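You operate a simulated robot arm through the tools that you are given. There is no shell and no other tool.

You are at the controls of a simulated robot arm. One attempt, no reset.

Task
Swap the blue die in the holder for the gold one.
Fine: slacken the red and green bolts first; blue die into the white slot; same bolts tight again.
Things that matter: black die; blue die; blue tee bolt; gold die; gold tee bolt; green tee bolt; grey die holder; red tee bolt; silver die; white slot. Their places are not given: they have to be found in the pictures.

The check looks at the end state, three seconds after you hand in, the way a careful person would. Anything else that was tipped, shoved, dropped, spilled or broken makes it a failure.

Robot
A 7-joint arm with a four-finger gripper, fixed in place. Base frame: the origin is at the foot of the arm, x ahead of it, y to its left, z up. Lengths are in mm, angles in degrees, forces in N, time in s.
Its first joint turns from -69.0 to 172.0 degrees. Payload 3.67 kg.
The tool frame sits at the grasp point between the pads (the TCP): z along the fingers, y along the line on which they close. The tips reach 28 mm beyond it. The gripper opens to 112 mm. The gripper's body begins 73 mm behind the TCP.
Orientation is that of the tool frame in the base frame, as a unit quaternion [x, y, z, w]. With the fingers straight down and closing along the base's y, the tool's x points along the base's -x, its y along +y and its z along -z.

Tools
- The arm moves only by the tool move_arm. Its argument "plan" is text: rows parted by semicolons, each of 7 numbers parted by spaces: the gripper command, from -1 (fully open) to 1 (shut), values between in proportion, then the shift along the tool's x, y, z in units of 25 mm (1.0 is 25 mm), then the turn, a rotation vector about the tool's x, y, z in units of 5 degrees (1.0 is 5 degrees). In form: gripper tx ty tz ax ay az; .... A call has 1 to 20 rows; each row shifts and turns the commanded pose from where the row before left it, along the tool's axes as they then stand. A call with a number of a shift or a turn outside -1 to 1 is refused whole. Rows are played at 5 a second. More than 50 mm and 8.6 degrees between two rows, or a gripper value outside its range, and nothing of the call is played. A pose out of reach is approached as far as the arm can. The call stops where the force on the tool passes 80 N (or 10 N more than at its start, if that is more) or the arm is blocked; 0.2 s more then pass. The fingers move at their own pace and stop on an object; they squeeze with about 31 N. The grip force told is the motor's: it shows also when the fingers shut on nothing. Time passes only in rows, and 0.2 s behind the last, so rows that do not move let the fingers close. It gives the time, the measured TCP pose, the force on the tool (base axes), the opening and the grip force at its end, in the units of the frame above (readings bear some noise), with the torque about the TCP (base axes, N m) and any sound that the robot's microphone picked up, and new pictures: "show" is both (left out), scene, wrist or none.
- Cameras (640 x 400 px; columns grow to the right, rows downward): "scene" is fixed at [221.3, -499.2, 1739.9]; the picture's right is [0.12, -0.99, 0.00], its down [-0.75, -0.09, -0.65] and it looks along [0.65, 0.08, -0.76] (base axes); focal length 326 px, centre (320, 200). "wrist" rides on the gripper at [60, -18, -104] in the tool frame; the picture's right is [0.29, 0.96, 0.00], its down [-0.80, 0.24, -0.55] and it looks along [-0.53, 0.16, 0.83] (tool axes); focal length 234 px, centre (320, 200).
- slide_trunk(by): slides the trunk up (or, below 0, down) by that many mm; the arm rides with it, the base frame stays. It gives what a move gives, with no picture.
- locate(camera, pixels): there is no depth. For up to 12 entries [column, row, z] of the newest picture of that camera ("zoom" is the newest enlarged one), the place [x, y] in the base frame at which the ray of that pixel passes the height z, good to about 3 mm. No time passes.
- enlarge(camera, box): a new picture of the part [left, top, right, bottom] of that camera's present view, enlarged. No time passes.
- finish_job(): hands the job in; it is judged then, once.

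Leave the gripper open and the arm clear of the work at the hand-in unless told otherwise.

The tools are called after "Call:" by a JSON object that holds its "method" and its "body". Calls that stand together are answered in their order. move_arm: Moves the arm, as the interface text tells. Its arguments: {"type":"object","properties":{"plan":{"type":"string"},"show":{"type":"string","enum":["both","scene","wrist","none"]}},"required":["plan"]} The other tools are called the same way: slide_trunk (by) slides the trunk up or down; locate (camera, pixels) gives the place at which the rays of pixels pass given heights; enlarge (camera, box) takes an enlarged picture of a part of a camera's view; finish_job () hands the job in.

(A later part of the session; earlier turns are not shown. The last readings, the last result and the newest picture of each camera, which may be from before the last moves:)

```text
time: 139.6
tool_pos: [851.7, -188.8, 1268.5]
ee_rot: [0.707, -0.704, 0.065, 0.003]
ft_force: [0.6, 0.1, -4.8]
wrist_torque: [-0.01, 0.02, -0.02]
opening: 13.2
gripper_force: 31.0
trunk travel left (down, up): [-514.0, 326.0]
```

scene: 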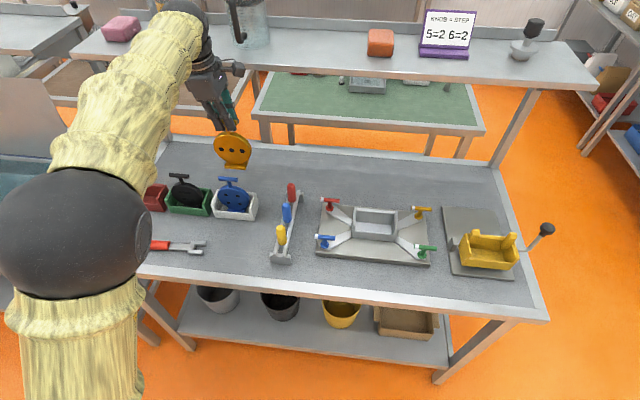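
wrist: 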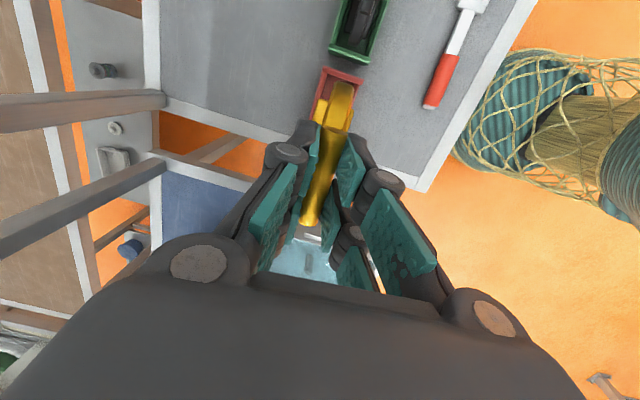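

No block this time. Second leg, to above the holder at about (809,-588).

Call:
{"method": "move_arm", "body": {"plan": "1 0.936 0.1 0.073 0 0 0;1 0.936 0.1 0.073 0 0 0;1 0.936 0.1 0.073 0 0 0;1 0.936 0.1 0.073 0 0 0;1 0.936 0.1 0.073 0 0 0;1 0.936 0.1 0.073 0 0 0;1 0.936 0.1 0.073 0 0 0;1 0.936 0.1 0.073 0 0 0;1 0.936 0.1 0.073 0 0 0;1 0.936 0.1 0.073 0 0 0;1 0.936 0.1 0.073 0 0 0;1 0.936 0.1 0.073 0 0 0;1 0.936 0.1 0.073 0 0 0;1 0.936 0.1 0.073 0 0 0;1 0.936 0.1 0.073 0 0 0;1 0.936 0.1 0.073 0 0 0;1 0.936 0.1 0.073 0 0 0;1 0 0 0 0 0 0;1 0 0 0 0 0 0"}}

Call:
{"method": "enlarge", "body": {"camera": "scene", "box": [310, 120, 450, 270]}}

```text
time: 143.6
tool_pos: [814.3, -590.2, 1274.5]
ee_rot: [0.707, -0.704, 0.064, 0.002]
ft_force: [0.4, -0.7, -6.4]
wrist_torque: [0.02, -0.01, -0.02]
opening: 13.0
gripper_force: 30.9
trunk travel left (down, up): [-514.0, 326.0]
```

scene: 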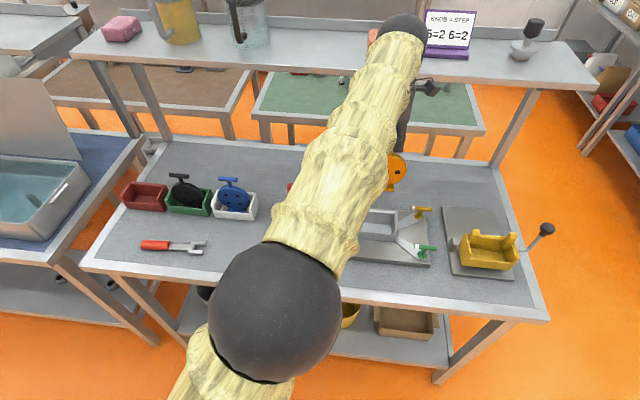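
wrist: 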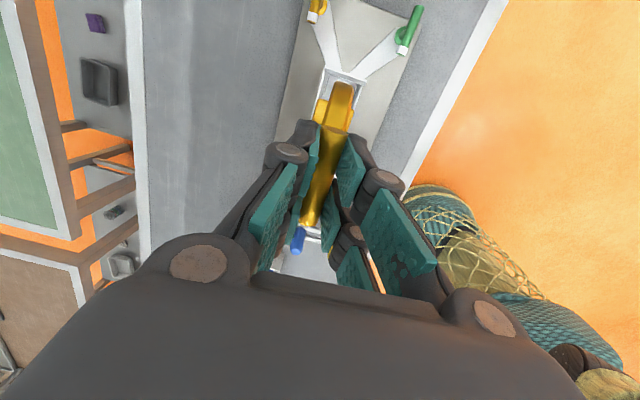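

```text
2.67 times, centred on (380, 195) of scene
```

zoom: 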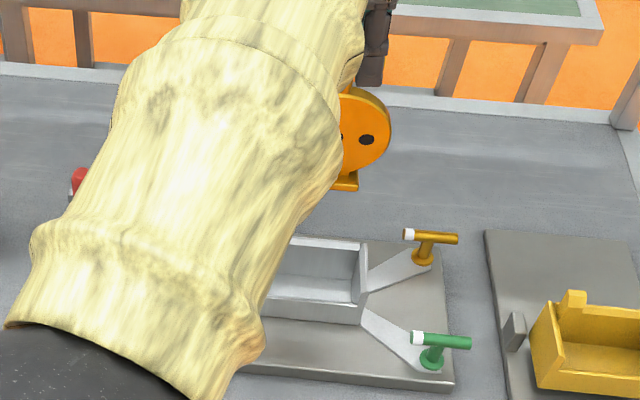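

At (814,-590). I'll correct by (−5,+2) mm and lower 124 mm to just above the holder walls.

Call:
{"method": "move_arm", "body": {"plan": "1 -0.074 0.211 -0.025 0 0 0;1 0 0 0 0 0 0", "show": "none"}}

Call:
{"method": "slide_trunk", "body": {"by": -122}}

Call:
{"method": "move_arm", "body": {"plan": "1 0 0 0 0 0 0"}}

Call:
{"method": "enlarge", "body": {"camera": "scene", "box": [310, 150, 430, 270]}}

Call:
{"method": "enlarge", "body": {"camera": "wrist", "box": [250, 30, 400, 270]}}

```text
time: 144.2
tool_pos: [810.5, -588.0, 1273.2]
ee_rot: [0.707, -0.704, 0.064, 0.003]
ft_force: [0.6, -0.4, -5.6]
wrist_torque: [-0.05, 0.01, 0.01]
opening: 13.1
gripper_force: 30.6
trunk travel left (down, up): [-514.0, 326.0]
```

```text
time: 145.7
tool_pos: [808.5, -587.0, 1151.3]
ee_rot: [0.707, -0.704, 0.064, 0.002]
ft_force: [-0.1, -0.3, -4.9]
wrist_torque: [-0.01, 0.05, -0.04]
opening: 13.1
gripper_force: 31.1
trunk travel left (down, up): [-392.0, 448.0]
```

```text
time: 146.1
tool_pos: [809.5, -586.8, 1151.3]
ee_rot: [0.707, -0.704, 0.065, 0.003]
ft_force: [1.2, -0.6, -4.0]
wrist_torque: [0.02, -0.01, 0.01]
opening: 13.3
gripper_force: 31.1
trunk travel left (down, up): [-392.0, 448.0]
```

scene: 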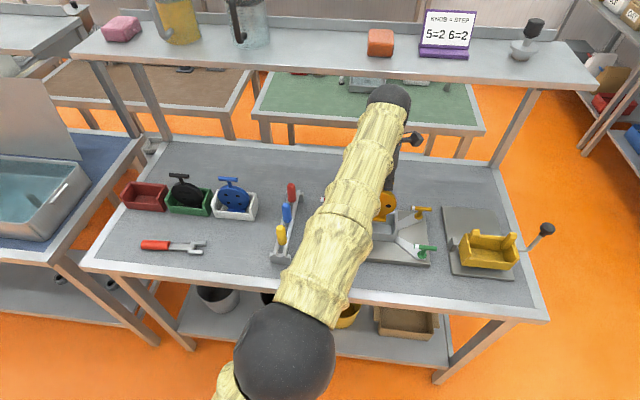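
wrist: 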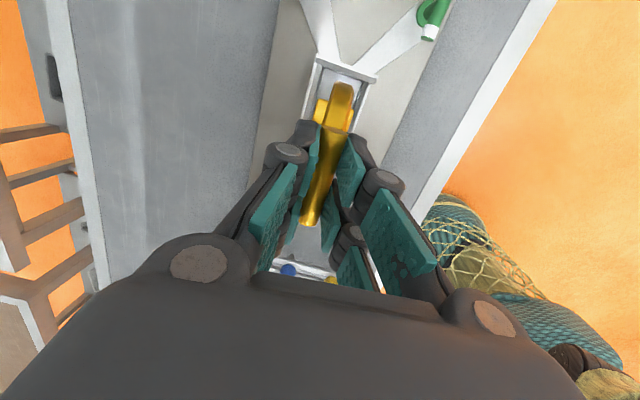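

```text
3.33 times, centred on (370, 210) of scene
```

zoom: 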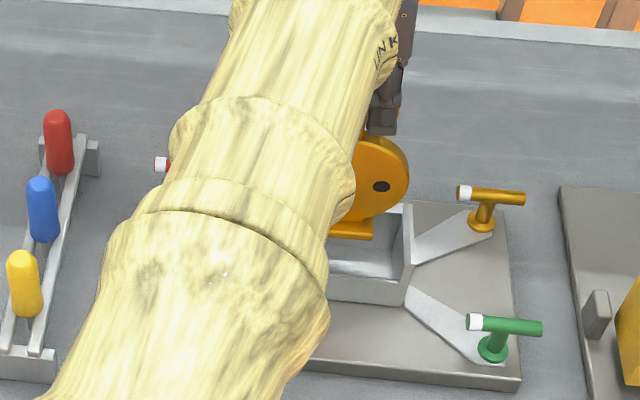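

```text
1.67 times, centred on (325, 150) of wrist
```

zoom: 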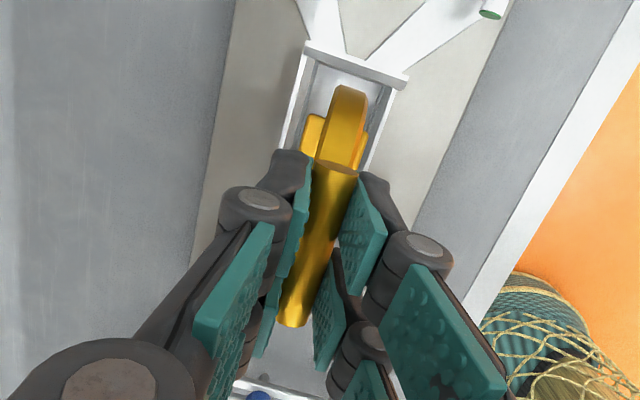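

Just above the walls. I'll nudge −1.4 mm in y and lower 22 mm so the foot reaches the wall tops, then check the clearance.

Call:
{"method": "move_arm", "body": {"plan": "1 0.056 0 0.005 0 0 0;1 0 0 0 0 0 0", "show": "none"}}

Call:
{"method": "slide_trunk", "body": {"by": -22}}

Call:
{"method": "enlarge", "body": {"camera": "wrist", "box": [270, 30, 390, 150]}}

Call:
{"method": "enlarge", "body": {"camera": "scene", "box": [350, 180, 430, 260]}}

```text
time: 146.7
tool_pos: [808.6, -589.1, 1151.1]
ee_rot: [0.707, -0.704, 0.064, 0.002]
ft_force: [-0.6, 0.3, -5.6]
wrist_torque: [0.01, -0.02, 0.01]
opening: 13.4
gripper_force: 31.2
trunk travel left (down, up): [-392.0, 448.0]
```

```text
time: 147.4
tool_pos: [808.8, -588.3, 1129.8]
ee_rot: [0.707, -0.704, 0.064, 0.003]
ft_force: [-0.5, 0.4, -5.4]
wrist_torque: [0.01, -0.01, 0.02]
opening: 13.1
gripper_force: 31.2
trunk travel left (down, up): [-370.0, 470.0]
```

```text
3.33 times, centred on (330, 90) of wrist
```

zoom: 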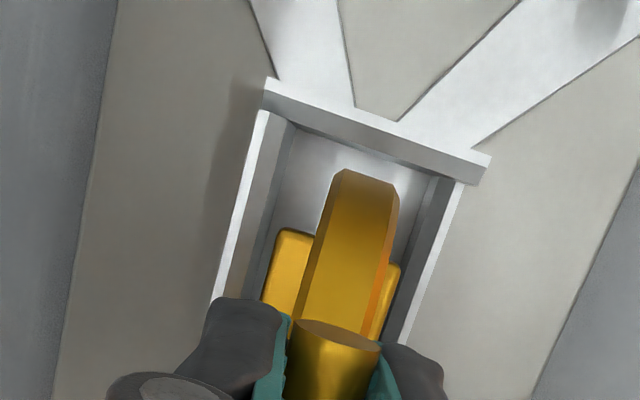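

```text
5.00 times, centred on (390, 220) of scene
```

zoom: 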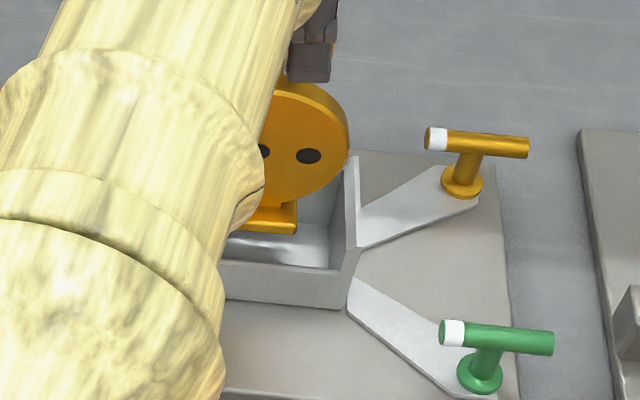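

The foot is entering between the walls, centred. I'll lower 25 mm and then 12 mm, watching the forces.

Call:
{"method": "slide_trunk", "body": {"by": -22}}

Call:
{"method": "slide_trunk", "body": {"by": -12}}

Call:
{"method": "enlarge", "body": {"camera": "wrist", "box": [270, 30, 390, 150]}}

Call:
{"method": "enlarge", "body": {"camera": "scene", "box": [350, 180, 430, 260]}}

```text
time: 148.1
tool_pos: [809.2, -588.0, 1107.0]
ee_rot: [0.707, -0.704, 0.064, 0.002]
ft_force: [0.2, 0.5, -5.5]
wrist_torque: [-0.03, 0.01, 0.02]
opening: 13.2
gripper_force: 30.6
trunk travel left (down, up): [-348.0, 492.0]
```

```text
time: 148.7
tool_pos: [808.8, -588.6, 1095.3]
ee_rot: [0.707, -0.704, 0.064, 0.002]
ft_force: [0.6, -0.2, -5.0]
wrist_torque: [0.01, 0.01, -0.02]
opening: 13.3
gripper_force: 30.5
trunk travel left (down, up): [-336.0, 504.0]
```

```text
3.33 times, centred on (330, 90) of wrist
```

zoom: 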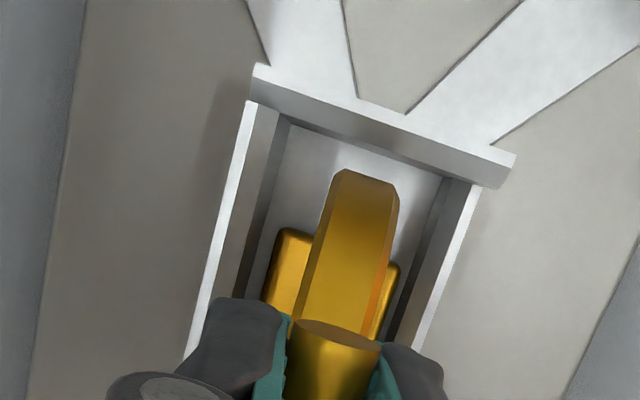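

```text
5.00 times, centred on (390, 220) of scene
```

zoom: 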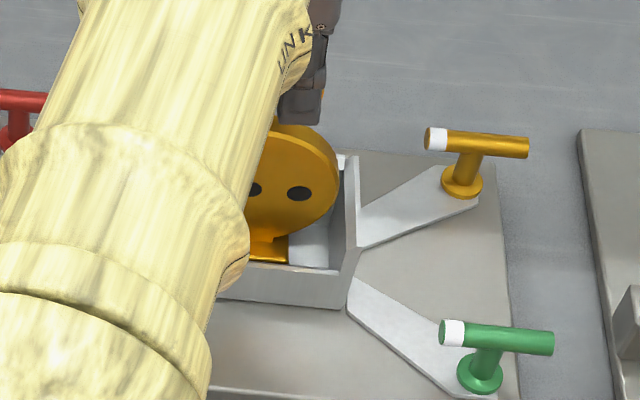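

Clear on all sides. Final approach in 3 mm steps.

Call:
{"method": "slide_trunk", "body": {"by": -4}}

Call:
{"method": "slide_trunk", "body": {"by": -3}}

Call:
{"method": "slide_trunk", "body": {"by": -2}}

```text
time: 149.2
tool_pos: [808.8, -588.1, 1090.5]
ee_rot: [0.707, -0.705, 0.064, 0.002]
ft_force: [-0.1, -0.4, -4.9]
wrist_torque: [0.02, -0.01, -0.03]
opening: 13.1
gripper_force: 30.7
trunk travel left (down, up): [-332.0, 508.0]
```

```text
time: 149.8
tool_pos: [808.3, -589.0, 1088.5]
ee_rot: [0.707, -0.704, 0.064, 0.002]
ft_force: [-0.2, -0.4, -5.9]
wrist_torque: [0.0, -0.03, -0.01]
opening: 13.4
gripper_force: 31.1
trunk travel left (down, up): [-329.0, 511.0]
```

```text
time: 150.3
tool_pos: [809.3, -590.7, 1086.3]
ee_rot: [0.707, -0.705, 0.063, 0.003]
ft_force: [-0.2, 0.6, -5.5]
wrist_torque: [-0.01, 0.02, 0.0]
opening: 13.0
gripper_force: 30.5
trunk travel left (down, up): [-327.0, 513.0]
```

Still free at 1086, with the seat expected near 1084.5. I'll continue in 2 mm steps.

Call:
{"method": "slide_trunk", "body": {"by": -2}}

Call:
{"method": "slide_trunk", "body": {"by": -1.5}}

```text
time: 150.8
tool_pos: [807.8, -588.5, 1083.9]
ee_rot: [0.707, -0.704, 0.063, 0.002]
ft_force: [-0.3, 0.8, -5.4]
wrist_torque: [0.02, 0.01, -0.03]
opening: 13.5
gripper_force: 31.2
trunk travel left (down, up): [-325.0, 515.0]
```

```text
time: 151.3
tool_pos: [809.2, -589.0, 1083.9]
ee_rot: [0.707, -0.704, 0.064, 0.002]
ft_force: [-0.2, -1.9, 2.2]
wrist_torque: [-0.09, -0.14, -0.03]
opening: 13.1
gripper_force: 31.3
trunk travel left (down, up): [-323.0, 517.0]
```

Contact with the seat: the vertical load has reversed. I'll release gently and then rise.

Call:
{"method": "move_arm", "body": {"plan": "0.8 0 0 0 0 0 0;0.7 0 0 0 0 0 0;0.5 0 0 0 0 0 0;0.3 0 0 0 0 0 0;0 0 0 0 0 0 0;0 0 0 0 0 0 0"}}

Call:
{"method": "enlarge", "body": {"camera": "wrist", "box": [250, 60, 390, 260]}}

```text
time: 152.7
tool_pos: [808.6, -588.6, 1082.9]
ee_rot: [0.707, -0.704, 0.064, 0.002]
ft_force: [0.2, 0.0, 1.4]
wrist_torque: [-0.02, 0.01, 0.01]
opening: 55.8
gripper_force: 0.2
trunk travel left (down, up): [-323.0, 517.0]
```

scene: 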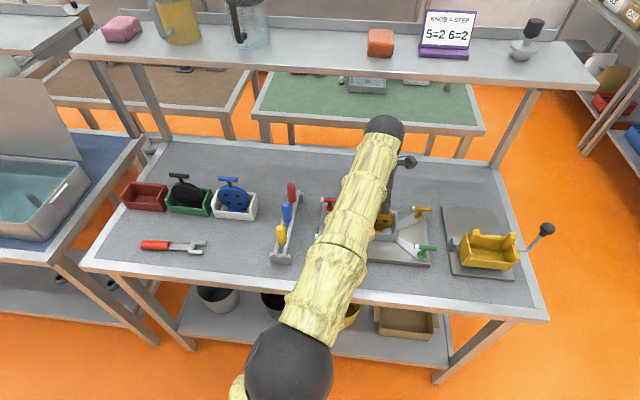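
wrist: 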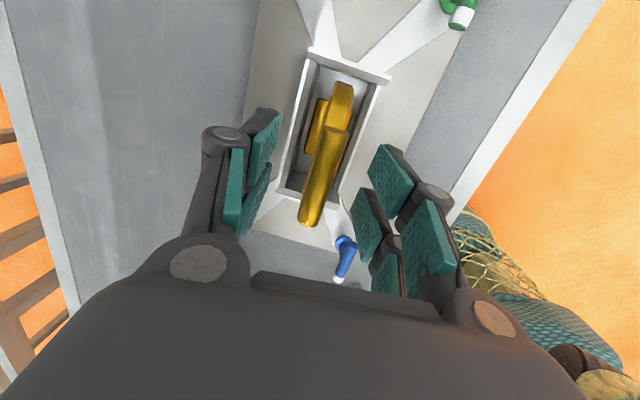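

```text
2.00 times, centred on (320, 160) of wrist
```

zoom: 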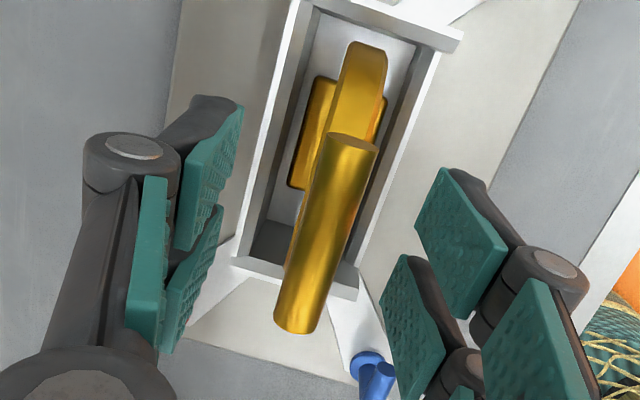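

The gold die stands centred in the holder. I'll raise the trunk 150 mm, lean back to 20°, and return above the green bolt at the pose I left it from.

Call:
{"method": "slide_trunk", "body": {"by": 150}}

Call:
{"method": "move_arm", "body": {"plan": "0 0 0 0 -0.333 0.977 -0.043;0 0 0 0 -0.333 0.977 -0.043;0 0 0 0 -0.333 0.977 -0.043;0 0.8 0.46 0.433 0 0 0;0 0.8 0.46 0.433 0 0 0;0 0.8 0.46 0.433 0 0 0;0 0.8 0.46 0.433 0 0 0;0 0.8 0.46 0.433 0 0 0;0 0.8 0.46 0.433 0 0 0;0 0 0 0 0 0 0;0 0 0 0 0 0 0"}}

Call:
{"method": "enlarge", "body": {"camera": "scene", "box": [310, 180, 440, 270]}}

```text
time: 154.4
tool_pos: [809.4, -588.8, 1231.9]
ee_rot: [0.707, -0.704, 0.065, 0.003]
ft_force: [-1.0, -0.4, -0.4]
wrist_torque: [-0.01, -0.01, -0.03]
opening: 55.9
gripper_force: 0.2
trunk travel left (down, up): [-473.0, 367.0]
```

```text
time: 156.8
tool_pos: [739.0, -724.4, 1209.1]
ee_rot: [0.696, -0.696, 0.122, 0.123]
ft_force: [-0.1, 0.0, -0.2]
wrist_torque: [0.01, -0.01, -0.01]
opening: 56.1
gripper_force: 0.1
trunk travel left (down, up): [-473.0, 367.0]
```

scene: 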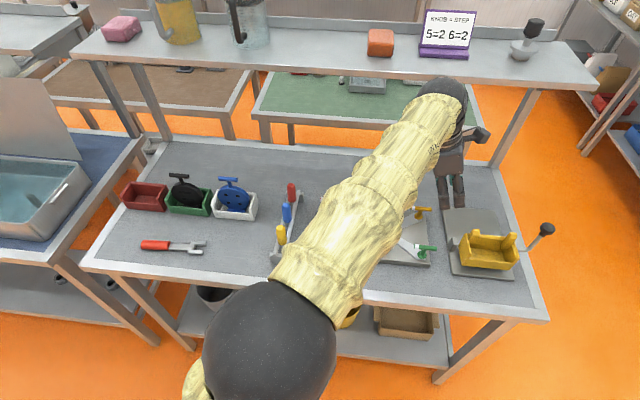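
wrist: 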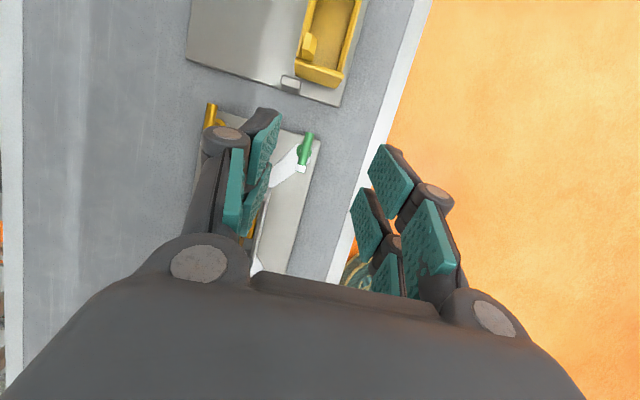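

```text
4.44 times, centred on (375, 225) of scene
```

zoom: 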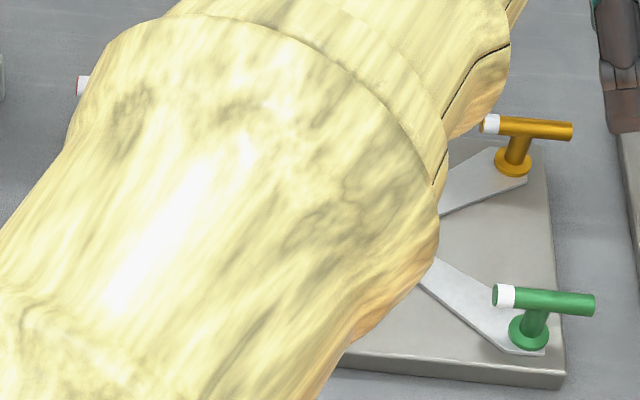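

The pose matches the earlier one. I'll nudge 1 mm and lower the trunk in two steps around the green bar.

Call:
{"method": "move_arm", "body": {"plan": "0 -0.03 -0.04 0 0 0 0;0 0 0 0 0 0 0", "show": "none"}}

Call:
{"method": "slide_trunk", "body": {"by": -170}}

Call:
{"method": "move_arm", "body": {"plan": "0 0 0 0 0 0 0", "show": "wrist"}}

Call:
{"method": "enlarge", "body": {"camera": "wrist", "box": [240, 80, 400, 240]}}

```text
time: 157.4
tool_pos: [741.1, -722.3, 1210.8]
ee_rot: [0.696, -0.696, 0.124, 0.123]
ft_force: [-0.8, -0.1, -1.3]
wrist_torque: [0.01, 0.02, 0.0]
opening: 55.9
gripper_force: 0.0
trunk travel left (down, up): [-473.0, 367.0]
```

```text
time: 159.4
tool_pos: [739.8, -722.2, 1040.9]
ee_rot: [0.696, -0.696, 0.123, 0.124]
ft_force: [0.7, -0.6, -0.4]
wrist_torque: [0.0, -0.02, 0.05]
opening: 56.1
gripper_force: 0.0
trunk travel left (down, up): [-303.0, 537.0]
```

```text
time: 159.8
tool_pos: [741.3, -722.5, 1040.0]
ee_rot: [-0.696, 0.697, -0.124, -0.123]
ft_force: [-0.7, 0.1, 0.5]
wrist_torque: [-0.02, -0.01, 0.04]
opening: 56.0
gripper_force: 0.1
trunk travel left (down, up): [-303.0, 537.0]
```

wrist: 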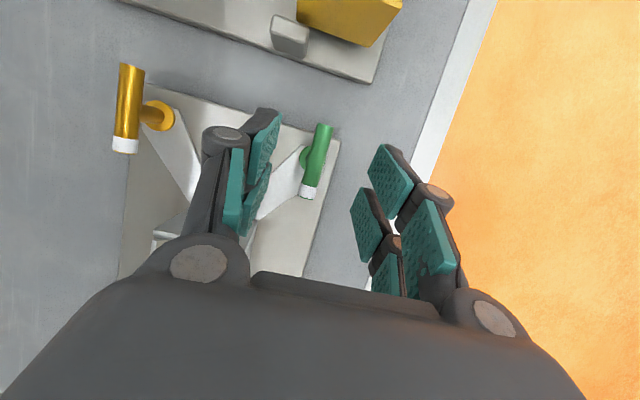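

```text
2.50 times, centred on (320, 160) of wrist
```

zoom: 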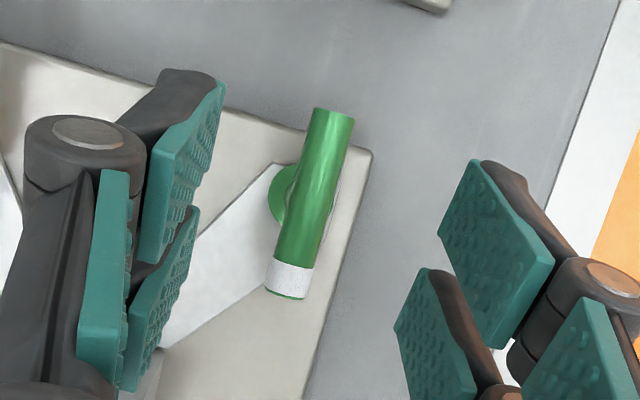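

Aligned. I'll slide the last 53 mm, grip, and begin turning clockwise (+az).

Call:
{"method": "slide_trunk", "body": {"by": -53}}

Call:
{"method": "move_arm", "body": {"plan": "0.6 0 0 0 0 0 0;1 0 0 0 0 0 0;1 0 0 0 0 0 0;1 0 0 0 0 0 0", "show": "wrist"}}

```text
time: 160.7
tool_pos: [741.3, -722.2, 988.8]
ee_rot: [0.696, -0.696, 0.123, 0.124]
ft_force: [0.4, 0.2, 0.7]
wrist_torque: [0.0, -0.04, -0.05]
opening: 55.8
gripper_force: 0.1
trunk travel left (down, up): [-250.0, 590.0]
```

```text
time: 161.7
tool_pos: [740.1, -721.8, 987.9]
ee_rot: [-0.695, 0.697, -0.122, -0.125]
ft_force: [-18.3, 7.1, -8.8]
wrist_torque: [0.28, 0.42, -0.23]
opening: 13.7
gripper_force: 45.5
trunk travel left (down, up): [-250.0, 590.0]
```

wrist: 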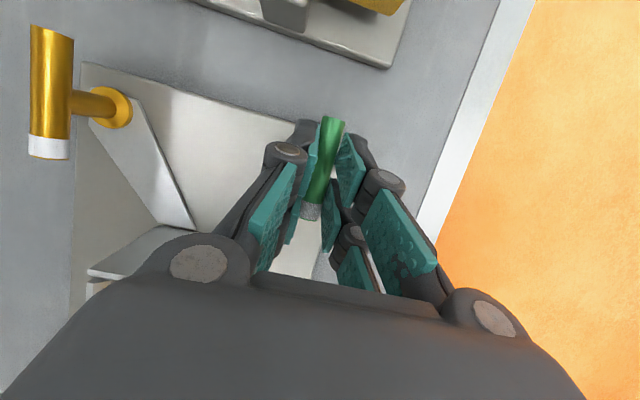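

Gripped. I'll ease 1 mm in −x and turn clockwise 90° in two chunks.

Call:
{"method": "move_arm", "body": {"plan": "1 0 0.035 0 0 0 0;1 0 0 0 0 0 1;1 0 0 0 0 0 1;1 0 0 0 0 0 1;1 0 0 0 0 0 1;1 0 0 0 0 0 1;1 0 0 0 0 0 1;1 0 0 0 0 0 1;1 0 0 0 0 0 1;1 0 0 0 0 0 1;1 0 0 0 0 0 0", "show": "none"}}

Call:
{"method": "move_arm", "body": {"plan": "1 0 0 0 0 0 1;1 0 0 0 0 0 1;1 0 0 0 0 0 1;1 0 0 0 0 0 1;1 0 0 0 0 0 1;1 0 0 0 0 0 1;1 0 0 0 0 0 1;1 0 0 0 0 0 1;1 0 0 0 0 0 1;1 0 0 0 0 0 0", "show": "wrist"}}

```text
time: 164.1
tool_pos: [739.5, -721.6, 989.4]
ee_rot: [-0.376, 0.91, -0.162, -0.066]
ft_force: [-2.6, -8.5, 6.1]
wrist_torque: [-0.94, 0.62, -0.05]
opening: 13.8
gripper_force: 44.7
trunk travel left (down, up): [-250.0, 590.0]
```

```text
time: 166.3
tool_pos: [741.1, -723.0, 988.0]
ee_rot: [0.001, 0.985, -0.173, 0.0]
ft_force: [2.8, -3.0, 3.4]
wrist_torque: [-0.09, 0.52, 0.02]
opening: 13.7
gripper_force: 44.6
trunk travel left (down, up): [-250.0, 590.0]
```

wrist: 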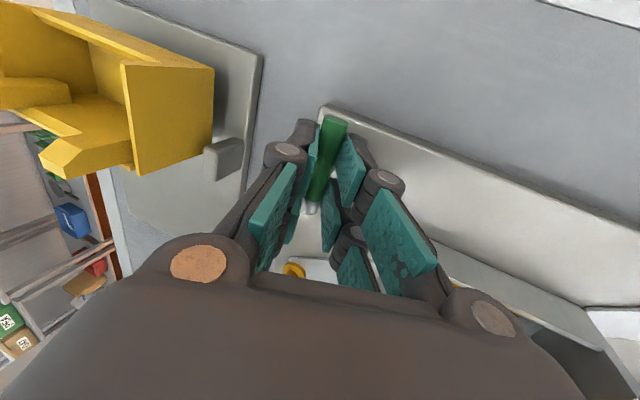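

90° back, with low loads. I'll continue another 80° and then probe for the tight stop.

Call:
{"method": "move_arm", "body": {"plan": "1 0 0 0 0 0 1;1 0 0 0 0 0 1;1 0 0 0 0 0 1;1 0 0 0 0 0 1;1 0 0 0 0 0 1;1 0 0 0 0 0 1;1 0 0 0 0 0 1;1 0 0 0 0 0 1;1 0 0 0 0 0 0", "show": "none"}}

Call:
{"method": "move_arm", "body": {"plan": "1 0 0 0 0 0 1;1 0 0 0 0 0 1;1 0 0 0 0 0 1;1 0 0 0 0 0 1;1 0 0 0 0 0 1;1 0 0 0 0 0 1;1 0 0 0 0 0 1;1 0 0 0 0 0 1;1 0 0 0 0 0 0", "show": "none"}}

Call:
{"method": "move_arm", "body": {"plan": "1 0 0 0 0 0 1;1 0 0 0 0 0 1;1 0 0 0 0 0 0", "show": "none"}}

```text
time: 168.3
tool_pos: [740.4, -722.8, 988.1]
ee_rot: [0.337, 0.925, -0.164, 0.06]
ft_force: [-8.3, 4.7, -9.8]
wrist_torque: [0.7, 0.69, -0.09]
opening: 14.0
gripper_force: 44.9
trunk travel left (down, up): [-250.0, 590.0]
```

```text
time: 170.3
tool_pos: [740.2, -722.7, 988.9]
ee_rot: [0.634, 0.754, -0.133, 0.113]
ft_force: [3.2, -8.1, 6.2]
wrist_torque: [-0.05, -0.1, 0.08]
opening: 13.9
gripper_force: 45.0
trunk travel left (down, up): [-250.0, 590.0]
```

```text
time: 171.1
tool_pos: [740.4, -722.7, 988.1]
ee_rot: [0.696, 0.696, -0.122, 0.125]
ft_force: [14.3, -21.7, 18.4]
wrist_torque: [-0.58, -0.28, 0.24]
opening: 14.1
gripper_force: 44.7
trunk travel left (down, up): [-250.0, 590.0]
```

Back at the original angle. I'll push 7° further to seat it against the tight stop.

Call:
{"method": "move_arm", "body": {"plan": "1 0 0 0 0 0 1;1 0 0 0 0 0 0.4;1 0 0 0 0 0 0;1 0 0 0 0 0 0", "show": "wrist"}}

```text
time: 172.1
tool_pos: [739.1, -722.0, 988.6]
ee_rot: [0.738, 0.652, -0.115, 0.131]
ft_force: [-1.2, -7.3, 14.8]
wrist_torque: [-0.37, 0.03, 1.76]
opening: 17.5
gripper_force: 45.1
trunk travel left (down, up): [-250.0, 590.0]
```

wrist: 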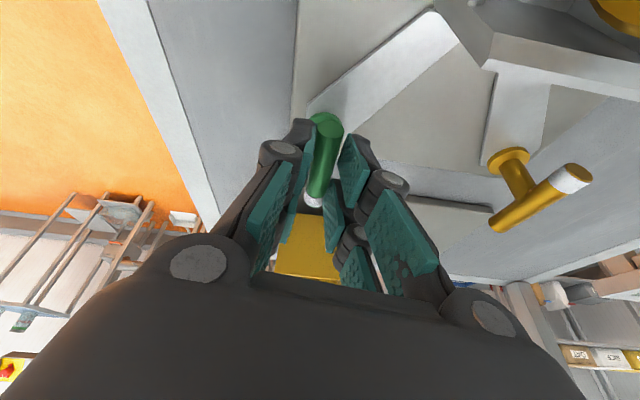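

The tight stop is felt (+1.8 N m). I'll open right here without turning back, so the bolt stays tight, and rise.

Call:
{"method": "move_arm", "body": {"plan": "0.5 0 0 0 0 0 0;0 0 0 0 0 0 0;0 0 0 0 0 0 0", "show": "wrist"}}

Call:
{"method": "slide_trunk", "body": {"by": 225}}

Call:
{"method": "move_arm", "body": {"plan": "0 0 0 0 0 0 0"}}

Call:
{"method": "enlarge", "body": {"camera": "scene", "box": [310, 180, 440, 270]}}

```text
time: 172.9
tool_pos: [740.8, -721.7, 986.6]
ee_rot: [0.738, 0.652, -0.116, 0.129]
ft_force: [-0.4, -0.5, 0.9]
wrist_torque: [0.02, 0.0, 0.02]
opening: 56.2
gripper_force: 0.1
trunk travel left (down, up): [-250.0, 590.0]
```

wrist: 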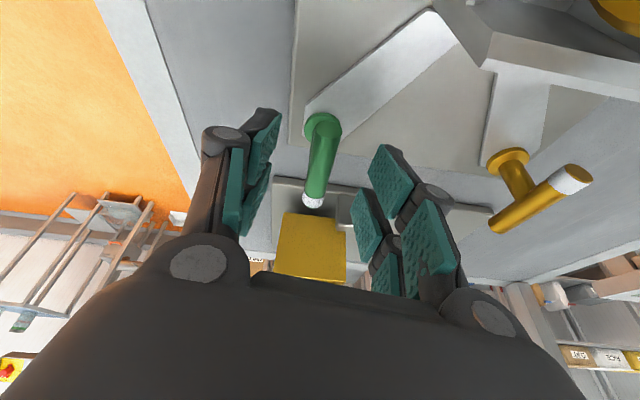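

```text
time: 175.3
tool_pos: [740.7, -722.9, 1211.9]
ee_rot: [0.738, 0.652, -0.115, 0.13]
ft_force: [0.3, 0.5, -0.9]
wrist_torque: [0.01, -0.03, 0.01]
opening: 56.0
gripper_force: 0.2
trunk travel left (down, up): [-475.0, 365.0]
```

```text
time: 175.7
tool_pos: [740.6, -722.6, 1212.8]
ee_rot: [0.737, 0.652, -0.116, 0.131]
ft_force: [0.8, 0.2, 1.2]
wrist_torque: [-0.01, 0.01, -0.03]
opening: 56.2
gripper_force: 0.0
trunk travel left (down, up): [-475.0, 365.0]
```

scene: 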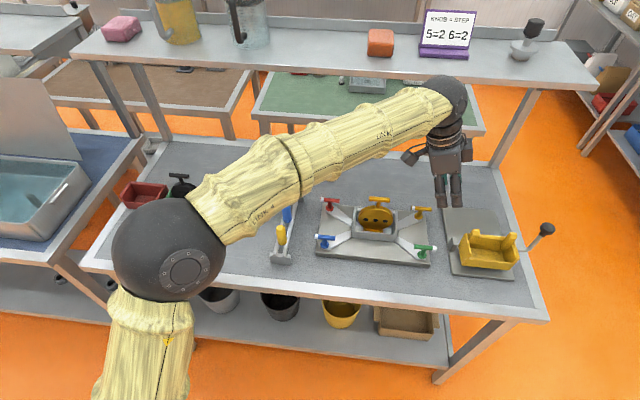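
wrist: 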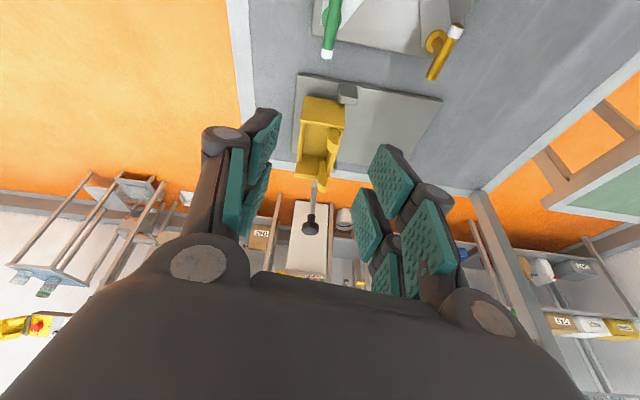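

```text
4.44 times, centred on (375, 225) of scene
```

zoom: 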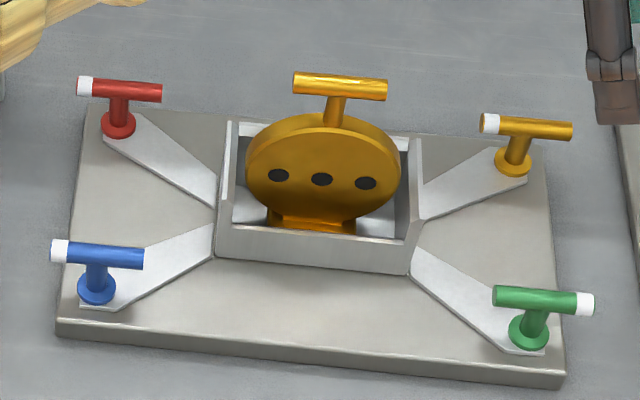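

Green is tight again (white end right) and the gold die is upright in the holder. For the red bolt I need the −90° start, so I'll unwind the wrist 187° here in free air.

Call:
{"method": "move_arm", "body": {"plan": "0 0 0 0 0 0 -1;0 0 0 0 0 0 -1;0 0 0 0 0 0 -1;0 0 0 0 0 0 -1;0 0 0 0 0 0 -1;0 0 0 0 0 0 -1;0 0 0 0 0 0 -1;0 0 0 0 0 0 -1;0 0 0 0 0 0 -1;0 0 0 0 0 0 -1;0 0 0 0 0 0 -1;0 0 0 0 0 0 -1;0 0 0 0 0 0 -1;0 0 0 0 0 0 -1;0 0 0 0 0 0 -1;0 0 0 0 0 0 -1;0 0 0 0 0 0 -1;0 0 0 0 0 0 -1;0 0 0 0 0 0 -1;0 0 0 0 0 0 0", "show": "none"}}

Call:
{"method": "move_arm", "body": {"plan": "0 0 0 0 0 0 -1;0 0 0 0 0 0 -1;0 0 0 0 0 0 -1;0 0 0 0 0 0 -1;0 0 0 0 0 0 -1;0 0 0 0 0 0 -1;0 0 0 0 0 0 -1;0 0 0 0 0 0 -1;0 0 0 0 0 0 -1;0 0 0 0 0 0 -1;0 0 0 0 0 0 -1;0 0 0 0 0 0 -1;0 0 0 0 0 0 -1;0 0 0 0 0 0 -1;0 0 0 0 0 0 -1;0 0 0 0 0 0 -1;0 0 0 0 0 0 -1;0 0 0 0 0 0 -1;0 0 0 0 0 0 -0.4;0 0 0 0 0 0 0", "show": "none"}}

```text
time: 179.9
tool_pos: [741.1, -723.2, 1212.4]
ee_rot: [0.016, 0.985, -0.174, 0.004]
ft_force: [0.0, 0.8, -0.2]
wrist_torque: [-0.01, 0.02, -0.02]
opening: 55.9
gripper_force: 0.1
trunk travel left (down, up): [-475.0, 365.0]
```

```text
time: 184.1
tool_pos: [741.5, -722.3, 1212.8]
ee_rot: [-0.696, 0.697, -0.123, -0.123]
ft_force: [-0.5, 0.3, -0.2]
wrist_torque: [0.01, 0.02, 0.02]
opening: 56.1
gripper_force: 0.1
trunk travel left (down, up): [-475.0, 365.0]
```

Now I'll travel in y past the holder on the near side, at height, take off the lean, then go out above the red bolt.

Call:
{"method": "move_arm", "body": {"plan": "0 -0.923 0 -0.336 0 0 0;0 -0.923 0 -0.336 0 0 0;0 -0.923 0 -0.336 0 0 0;0 -0.923 0 -0.336 0 0 0;0 -0.923 0 -0.336 0 0 0;0 -0.923 0 -0.336 0 0 0;0 -0.923 0 -0.336 0 0 0;0 -0.923 0 -0.336 0 0 0;0 -0.923 0 -0.336 0 0 0;0 -0.923 0 -0.336 0 0 0;0 -0.923 0 -0.336 0 0 0;0 0 0 0 0 -1 0;0 0 0 0 0 -1 0;0 0 0 0 0 -1 0;0 0 0 0 0 -1 0;0 0 0 0 0 0 0", "show": "none"}}

Call:
{"method": "move_arm", "body": {"plan": "0 0 -0.917 -0.25 0 0 0;0 0 -0.917 -0.25 0 0 0;0 0 -0.917 -0.25 0 0 0;0 0 -0.917 -0.25 0 0 0;0 0 -0.917 -0.25 0 0 0;0 0 -0.917 -0.25 0 0 0;0 0 0 0 0 0 0;0 0 0 0 0 0 0"}}

```text
time: 187.5
tool_pos: [741.1, -451.5, 1213.5]
ee_rot: [0.707, -0.707, 0.001, 0.001]
ft_force: [0.4, -0.5, 1.0]
wrist_torque: [0.01, 0.03, -0.01]
opening: 55.9
gripper_force: 0.1
trunk travel left (down, up): [-475.0, 365.0]
```

```text
time: 189.3
tool_pos: [879.1, -451.3, 1248.6]
ee_rot: [-0.707, 0.708, -0.001, 0.0]
ft_force: [-0.3, 0.4, 0.1]
wrist_torque: [0.0, -0.02, 0.02]
opening: 56.1
gripper_force: 0.1
trunk travel left (down, up): [-475.0, 365.0]
```

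scene: 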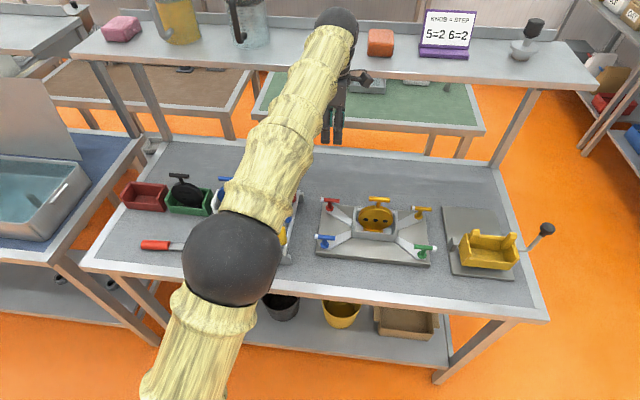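
wrist: 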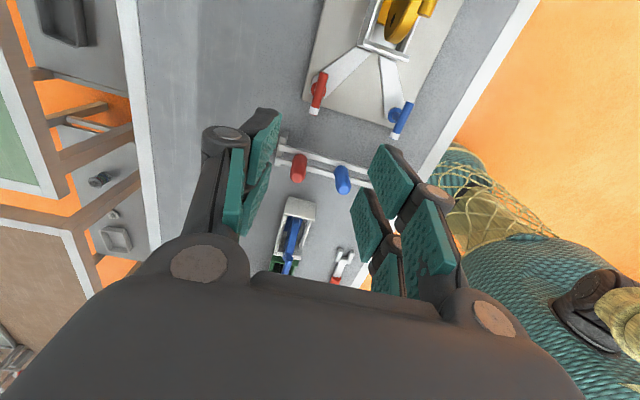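

I'll correct +2 mm in y, then lower 200 mm and check alignment with the red bar.

Call:
{"method": "move_arm", "body": {"plan": "0 -0.08 0 0 0 0 0;0 0 0 0 0 0 0", "show": "none"}}

Call:
{"method": "slide_trunk", "body": {"by": -205}}

Call:
{"method": "move_arm", "body": {"plan": "0 0 0 0 0 0 0"}}

Call:
{"method": "enlarge", "body": {"camera": "wrist", "box": [240, 60, 400, 220]}}

```text
time: 189.9
tool_pos: [877.6, -450.2, 1249.4]
ee_rot: [0.708, -0.707, 0.0, 0.001]
ft_force: [-0.3, -0.1, -1.1]
wrist_torque: [0.02, -0.03, 0.01]
opening: 55.9
gripper_force: 0.1
trunk travel left (down, up): [-475.0, 365.0]
```

```text
time: 192.1
tool_pos: [877.5, -449.4, 1044.0]
ee_rot: [-0.707, 0.707, 0.0, -0.001]
ft_force: [0.1, -0.6, -0.2]
wrist_torque: [-0.01, -0.03, -0.02]
opening: 56.1
gripper_force: 0.1
trunk travel left (down, up): [-270.0, 570.0]
```

```text
time: 192.5
tool_pos: [876.3, -449.6, 1045.0]
ee_rot: [0.707, -0.707, 0.0, 0.001]
ft_force: [-0.6, 0.4, -0.6]
wrist_torque: [0.02, 0.04, -0.01]
opening: 56.2
gripper_force: 0.1
trunk travel left (down, up): [-270.0, 570.0]
```

scene: 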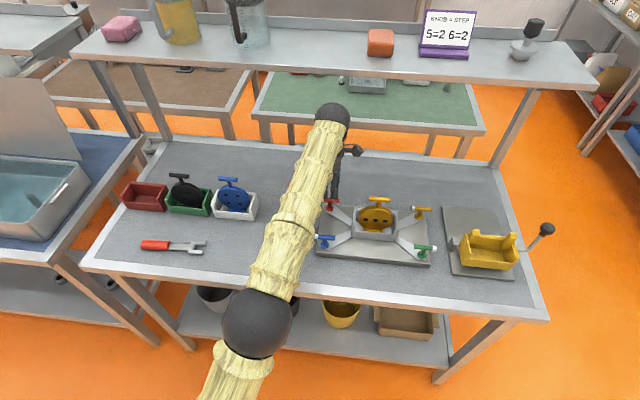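
wrist: 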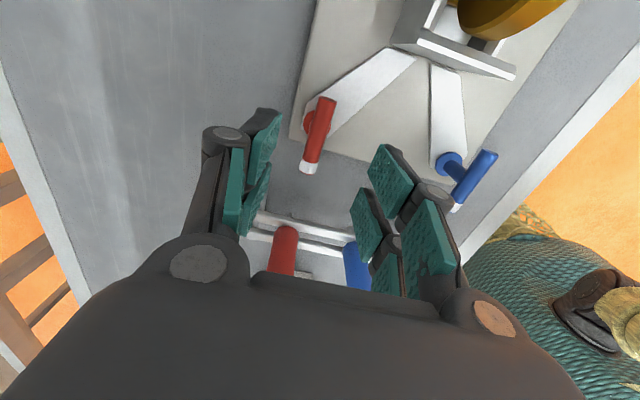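

```text
2.50 times, centred on (320, 140) of wrist
```

zoom: 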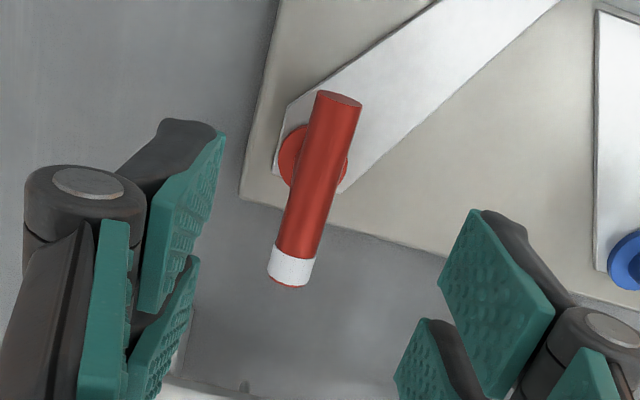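

Well aligned, with x about 1.5 mm short. I'll correct, lower 72 mm, and grip.

Call:
{"method": "move_arm", "body": {"plan": "0 0 -0.06 0 0 0 0;0 0 0 0 0 0 0", "show": "none"}}

Call:
{"method": "slide_trunk", "body": {"by": -71}}

Call:
{"method": "move_arm", "body": {"plan": "0.6 0 0 0 0 0 0;1 0 0 0 0 0 0;1 0 0 0 0 0 0;1 0 0 0 0 0 0", "show": "wrist"}}

```text
time: 193.1
tool_pos: [879.6, -449.7, 1045.2]
ee_rot: [-0.707, 0.707, 0.0, -0.001]
ft_force: [-0.3, 1.0, 1.3]
wrist_torque: [-0.01, 0.02, -0.03]
opening: 55.9
gripper_force: 0.0
trunk travel left (down, up): [-270.0, 570.0]
```

```text
time: 194.2
tool_pos: [878.5, -448.6, 975.3]
ee_rot: [-0.707, 0.707, 0.0, 0.0]
ft_force: [0.6, 0.5, 0.2]
wrist_torque: [-0.04, 0.0, -0.01]
opening: 56.0
gripper_force: 0.0
trunk travel left (down, up): [-199.0, 641.0]
```

```text
time: 195.2
tool_pos: [880.4, -450.1, 973.6]
ee_rot: [-0.707, 0.707, 0.0, 0.0]
ft_force: [19.3, -4.5, 8.7]
wrist_torque: [-0.06, -0.15, 0.02]
opening: 13.2
gripper_force: 44.8
trunk travel left (down, up): [-199.0, 641.0]
```

wrist: 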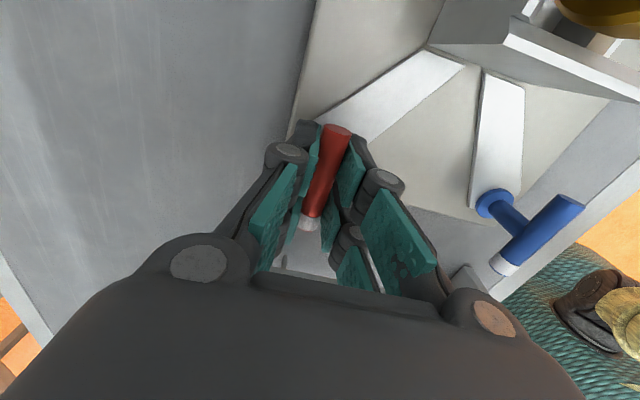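

Gripped (13.2 mm). I'll ease 1 mm in +x and turn clockwise 90°.

Call:
{"method": "move_arm", "body": {"plan": "1 0 -0.035 0 0 0 0;1 0 0 0 0 0 1;1 0 0 0 0 0 1;1 0 0 0 0 0 1;1 0 0 0 0 0 1;1 0 0 0 0 0 1;1 0 0 0 0 0 1;1 0 0 0 0 0 1;1 0 0 0 0 0 1;1 0 0 0 0 0 1;1 0 0 0 0 0 0", "show": "none"}}

Call:
{"method": "move_arm", "body": {"plan": "1 0 0 0 0 0 1;1 0 0 0 0 0 1;1 0 0 0 0 0 1;1 0 0 0 0 0 1;1 0 0 0 0 0 1;1 0 0 0 0 0 1;1 0 0 0 0 0 1;1 0 0 0 0 0 1;1 0 0 0 0 0 1;1 0 0 0 0 0 0", "show": "wrist"}}

```text
time: 197.6
tool_pos: [881.0, -450.1, 972.2]
ee_rot: [-0.382, 0.924, -0.001, 0.0]
ft_force: [17.5, -1.4, 8.1]
wrist_torque: [-0.64, 0.51, -0.01]
opening: 13.1
gripper_force: 44.7
trunk travel left (down, up): [-199.0, 641.0]
```

```text
time: 199.8
tool_pos: [880.4, -450.7, 972.7]
ee_rot: [0.001, 1.0, -0.001, 0.001]
ft_force: [21.6, -1.2, 11.4]
wrist_torque: [0.0, 0.49, 0.01]
opening: 12.9
gripper_force: 45.0
trunk travel left (down, up): [-199.0, 641.0]
```

wrist: 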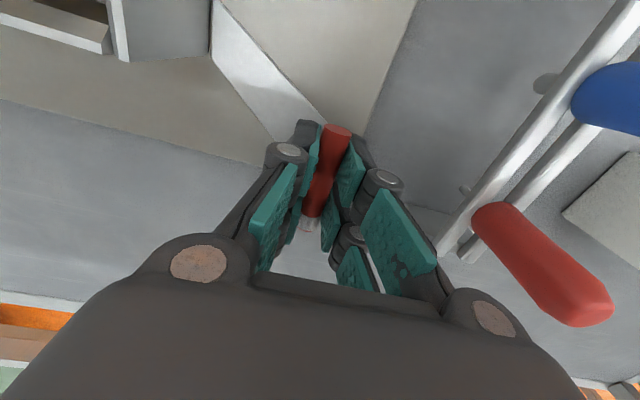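

90° done, light loads. I'll turn on through the remaining 90°.

Call:
{"method": "move_arm", "body": {"plan": "1 0 0 0 0 0 1;1 0 0 0 0 0 1;1 0 0 0 0 0 1;1 0 0 0 0 0 1;1 0 0 0 0 0 1;1 0 0 0 0 0 1;1 0 0 0 0 0 1;1 0 0 0 0 0 1;1 0 0 0 0 0 1;1 0 0 0 0 0 0", "show": "none"}}

Call:
{"method": "move_arm", "body": {"plan": "1 0 0 0 0 0 1;1 0 0 0 0 0 1;1 0 0 0 0 0 1;1 0 0 0 0 0 1;1 0 0 0 0 0 1;1 0 0 0 0 0 1;1 0 0 0 0 0 1;1 0 0 0 0 0 1;1 0 0 0 0 0 1;1 0 0 0 0 0 0", "show": "none"}}

Call:
{"method": "move_arm", "body": {"plan": "1 0 0 0 0 0 1;1 0 0 0 0 0 0.4;1 0 0 0 0 0 0;1 0 0 0 0 0 0", "show": "wrist"}}

```text
time: 202.0
tool_pos: [880.6, -450.3, 972.9]
ee_rot: [0.384, 0.923, 0.0, 0.001]
ft_force: [20.2, -3.9, 11.9]
wrist_torque: [0.46, 0.3, -0.04]
opening: 12.9
gripper_force: 45.3
trunk travel left (down, up): [-199.0, 641.0]
```

```text
time: 204.2
tool_pos: [879.5, -450.4, 972.9]
ee_rot: [0.707, 0.707, 0.0, 0.001]
ft_force: [16.8, -9.8, 12.8]
wrist_torque: [-1.2, -0.13, 0.28]
opening: 13.2
gripper_force: 45.3
trunk travel left (down, up): [-199.0, 641.0]
```

```text
time: 205.2
tool_pos: [879.9, -449.7, 973.5]
ee_rot: [0.749, 0.662, 0.0, 0.001]
ft_force: [13.4, -7.8, 13.2]
wrist_torque: [-0.46, -0.11, 2.36]
opening: 18.6
gripper_force: 45.1
trunk travel left (down, up): [-199.0, 641.0]
```

wrist: 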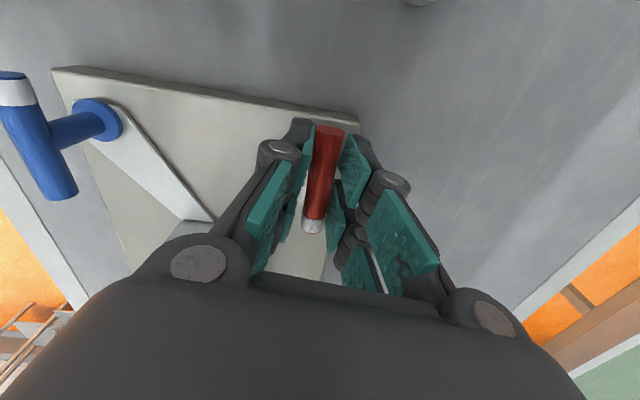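

The red tight stop is felt (+2.4 N m). I'll open here without turning back, then rise with the trunk.

Call:
{"method": "move_arm", "body": {"plan": "0.5 0 0 0 0 0 0;0 0 0 0 0 0 0;0 0 0 0 0 0 0", "show": "none"}}

Call:
{"method": "slide_trunk", "body": {"by": 270}}

Call:
{"method": "move_arm", "body": {"plan": "-1 0 0 0 0 0 0;-1 0 0 0 0 0 0"}}

Call:
{"method": "enlarge", "body": {"camera": "scene", "box": [310, 180, 440, 270]}}

Call:
{"method": "enlarge", "body": {"camera": "scene", "box": [110, 160, 310, 270]}}

```text
time: 206.0
tool_pos: [880.7, -449.2, 972.6]
ee_rot: [0.749, 0.663, 0.0, 0.0]
ft_force: [-0.7, 0.2, -0.7]
wrist_torque: [0.01, -0.01, -0.03]
opening: 56.2
gripper_force: 0.0
trunk travel left (down, up): [-199.0, 641.0]
```

```text
time: 208.7
tool_pos: [879.9, -450.5, 1242.4]
ee_rot: [0.749, 0.663, 0.0, 0.001]
ft_force: [-0.6, 0.6, -0.1]
wrist_torque: [-0.01, -0.03, 0.0]
opening: 56.0
gripper_force: 0.1
trunk travel left (down, up): [-469.0, 371.0]
```

```text
time: 209.3
tool_pos: [880.3, -448.7, 1243.0]
ee_rot: [0.749, 0.663, -0.001, 0.0]
ft_force: [-0.1, -0.2, 0.1]
wrist_torque: [-0.04, 0.01, 0.0]
opening: 111.9
gripper_force: 0.1
trunk travel left (down, up): [-469.0, 371.0]
```

scene: 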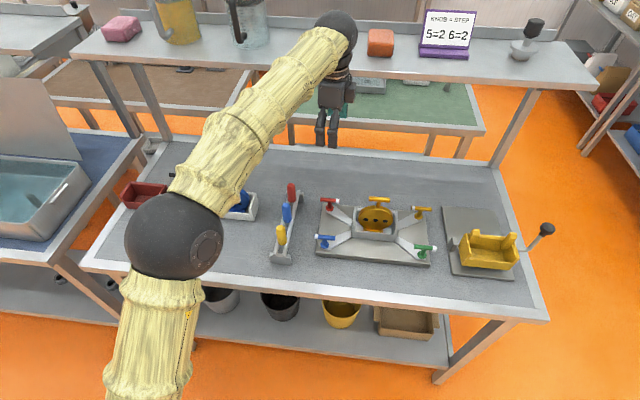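
wrist: 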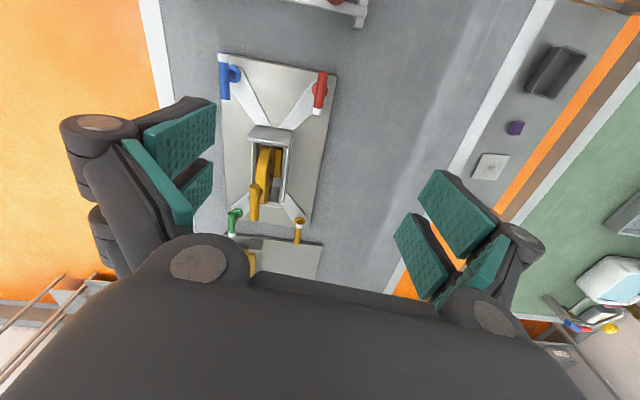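

```text
4.44 times, centred on (375, 225) of scene
```

zoom: 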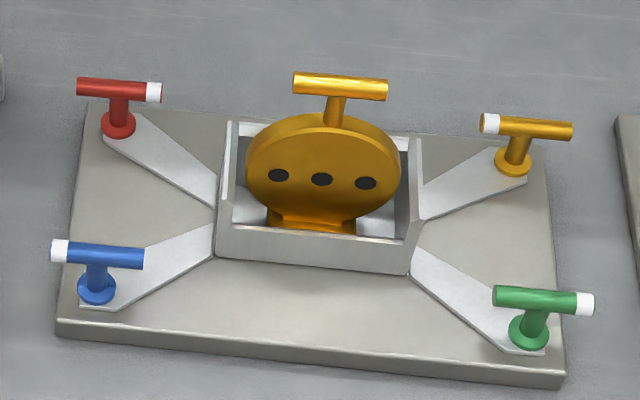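

```text
3.20 times, centred on (210, 215) of scene
```

zoom: 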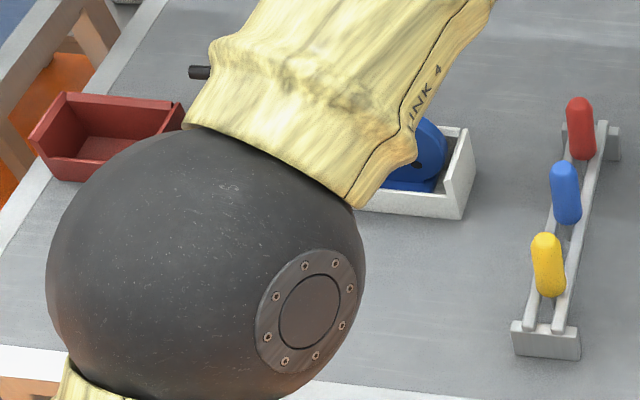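

Red and green both show their white ends to the right again, and gold sits in the holder. I'll raise the arm well clear and take a last look at the blue die.

Call:
{"method": "slide_trunk", "body": {"by": 220}}

Call:
{"method": "move_arm", "body": {"plan": "-1 0 -1 0 0 0 0;-1 0 -1 0 0 0 0;-1 0 -1 0 0 0 0;-1 0 -1 0 0 0 0;-1 0 -1 0 0 0 0;-1 0 -1 0 0 0 0;-1 0 0 0 0 0 0"}}

Call:
{"method": "enlarge", "body": {"camera": "scene", "box": [110, 160, 310, 270]}}

```text
time: 211.7
tool_pos: [880.8, -449.2, 1462.1]
ee_rot: [0.75, 0.662, -0.001, 0.0]
ft_force: [0.1, -0.3, -0.1]
wrist_torque: [0.01, 0.0, 0.02]
opening: 112.3
gripper_force: 0.1
trunk travel left (down, up): [-689.0, 151.0]
```

```text
time: 213.3
tool_pos: [736.3, -431.0, 1464.0]
ee_rot: [0.749, 0.662, -0.001, 0.0]
ft_force: [1.3, -0.6, -0.6]
wrist_torque: [-0.02, -0.03, -0.01]
opening: 111.8
gripper_force: 0.1
trunk travel left (down, up): [-689.0, 151.0]
```

scene: 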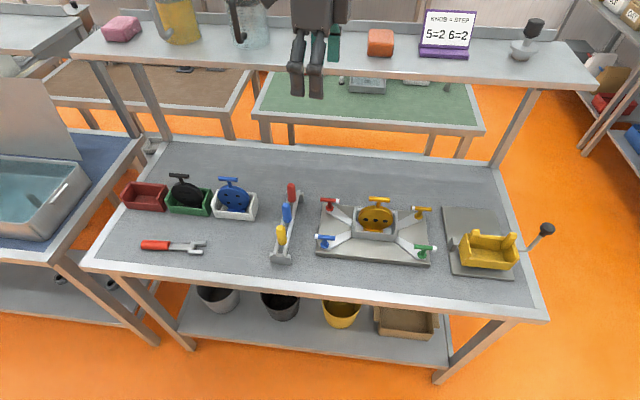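
wrist: 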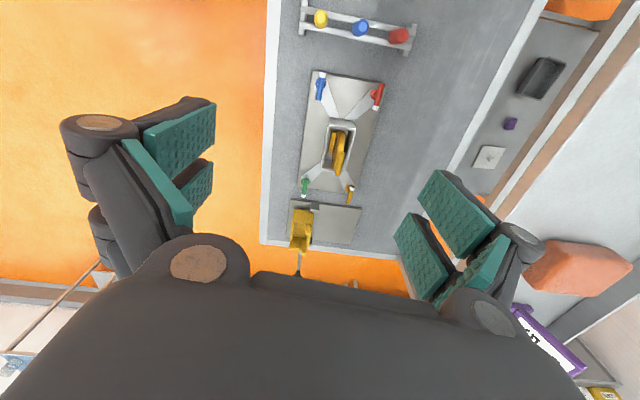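

```text
3.20 times, centred on (210, 215) of scene
```

zoom: 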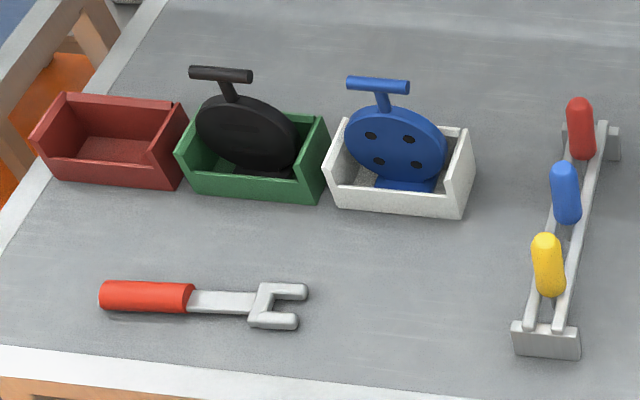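

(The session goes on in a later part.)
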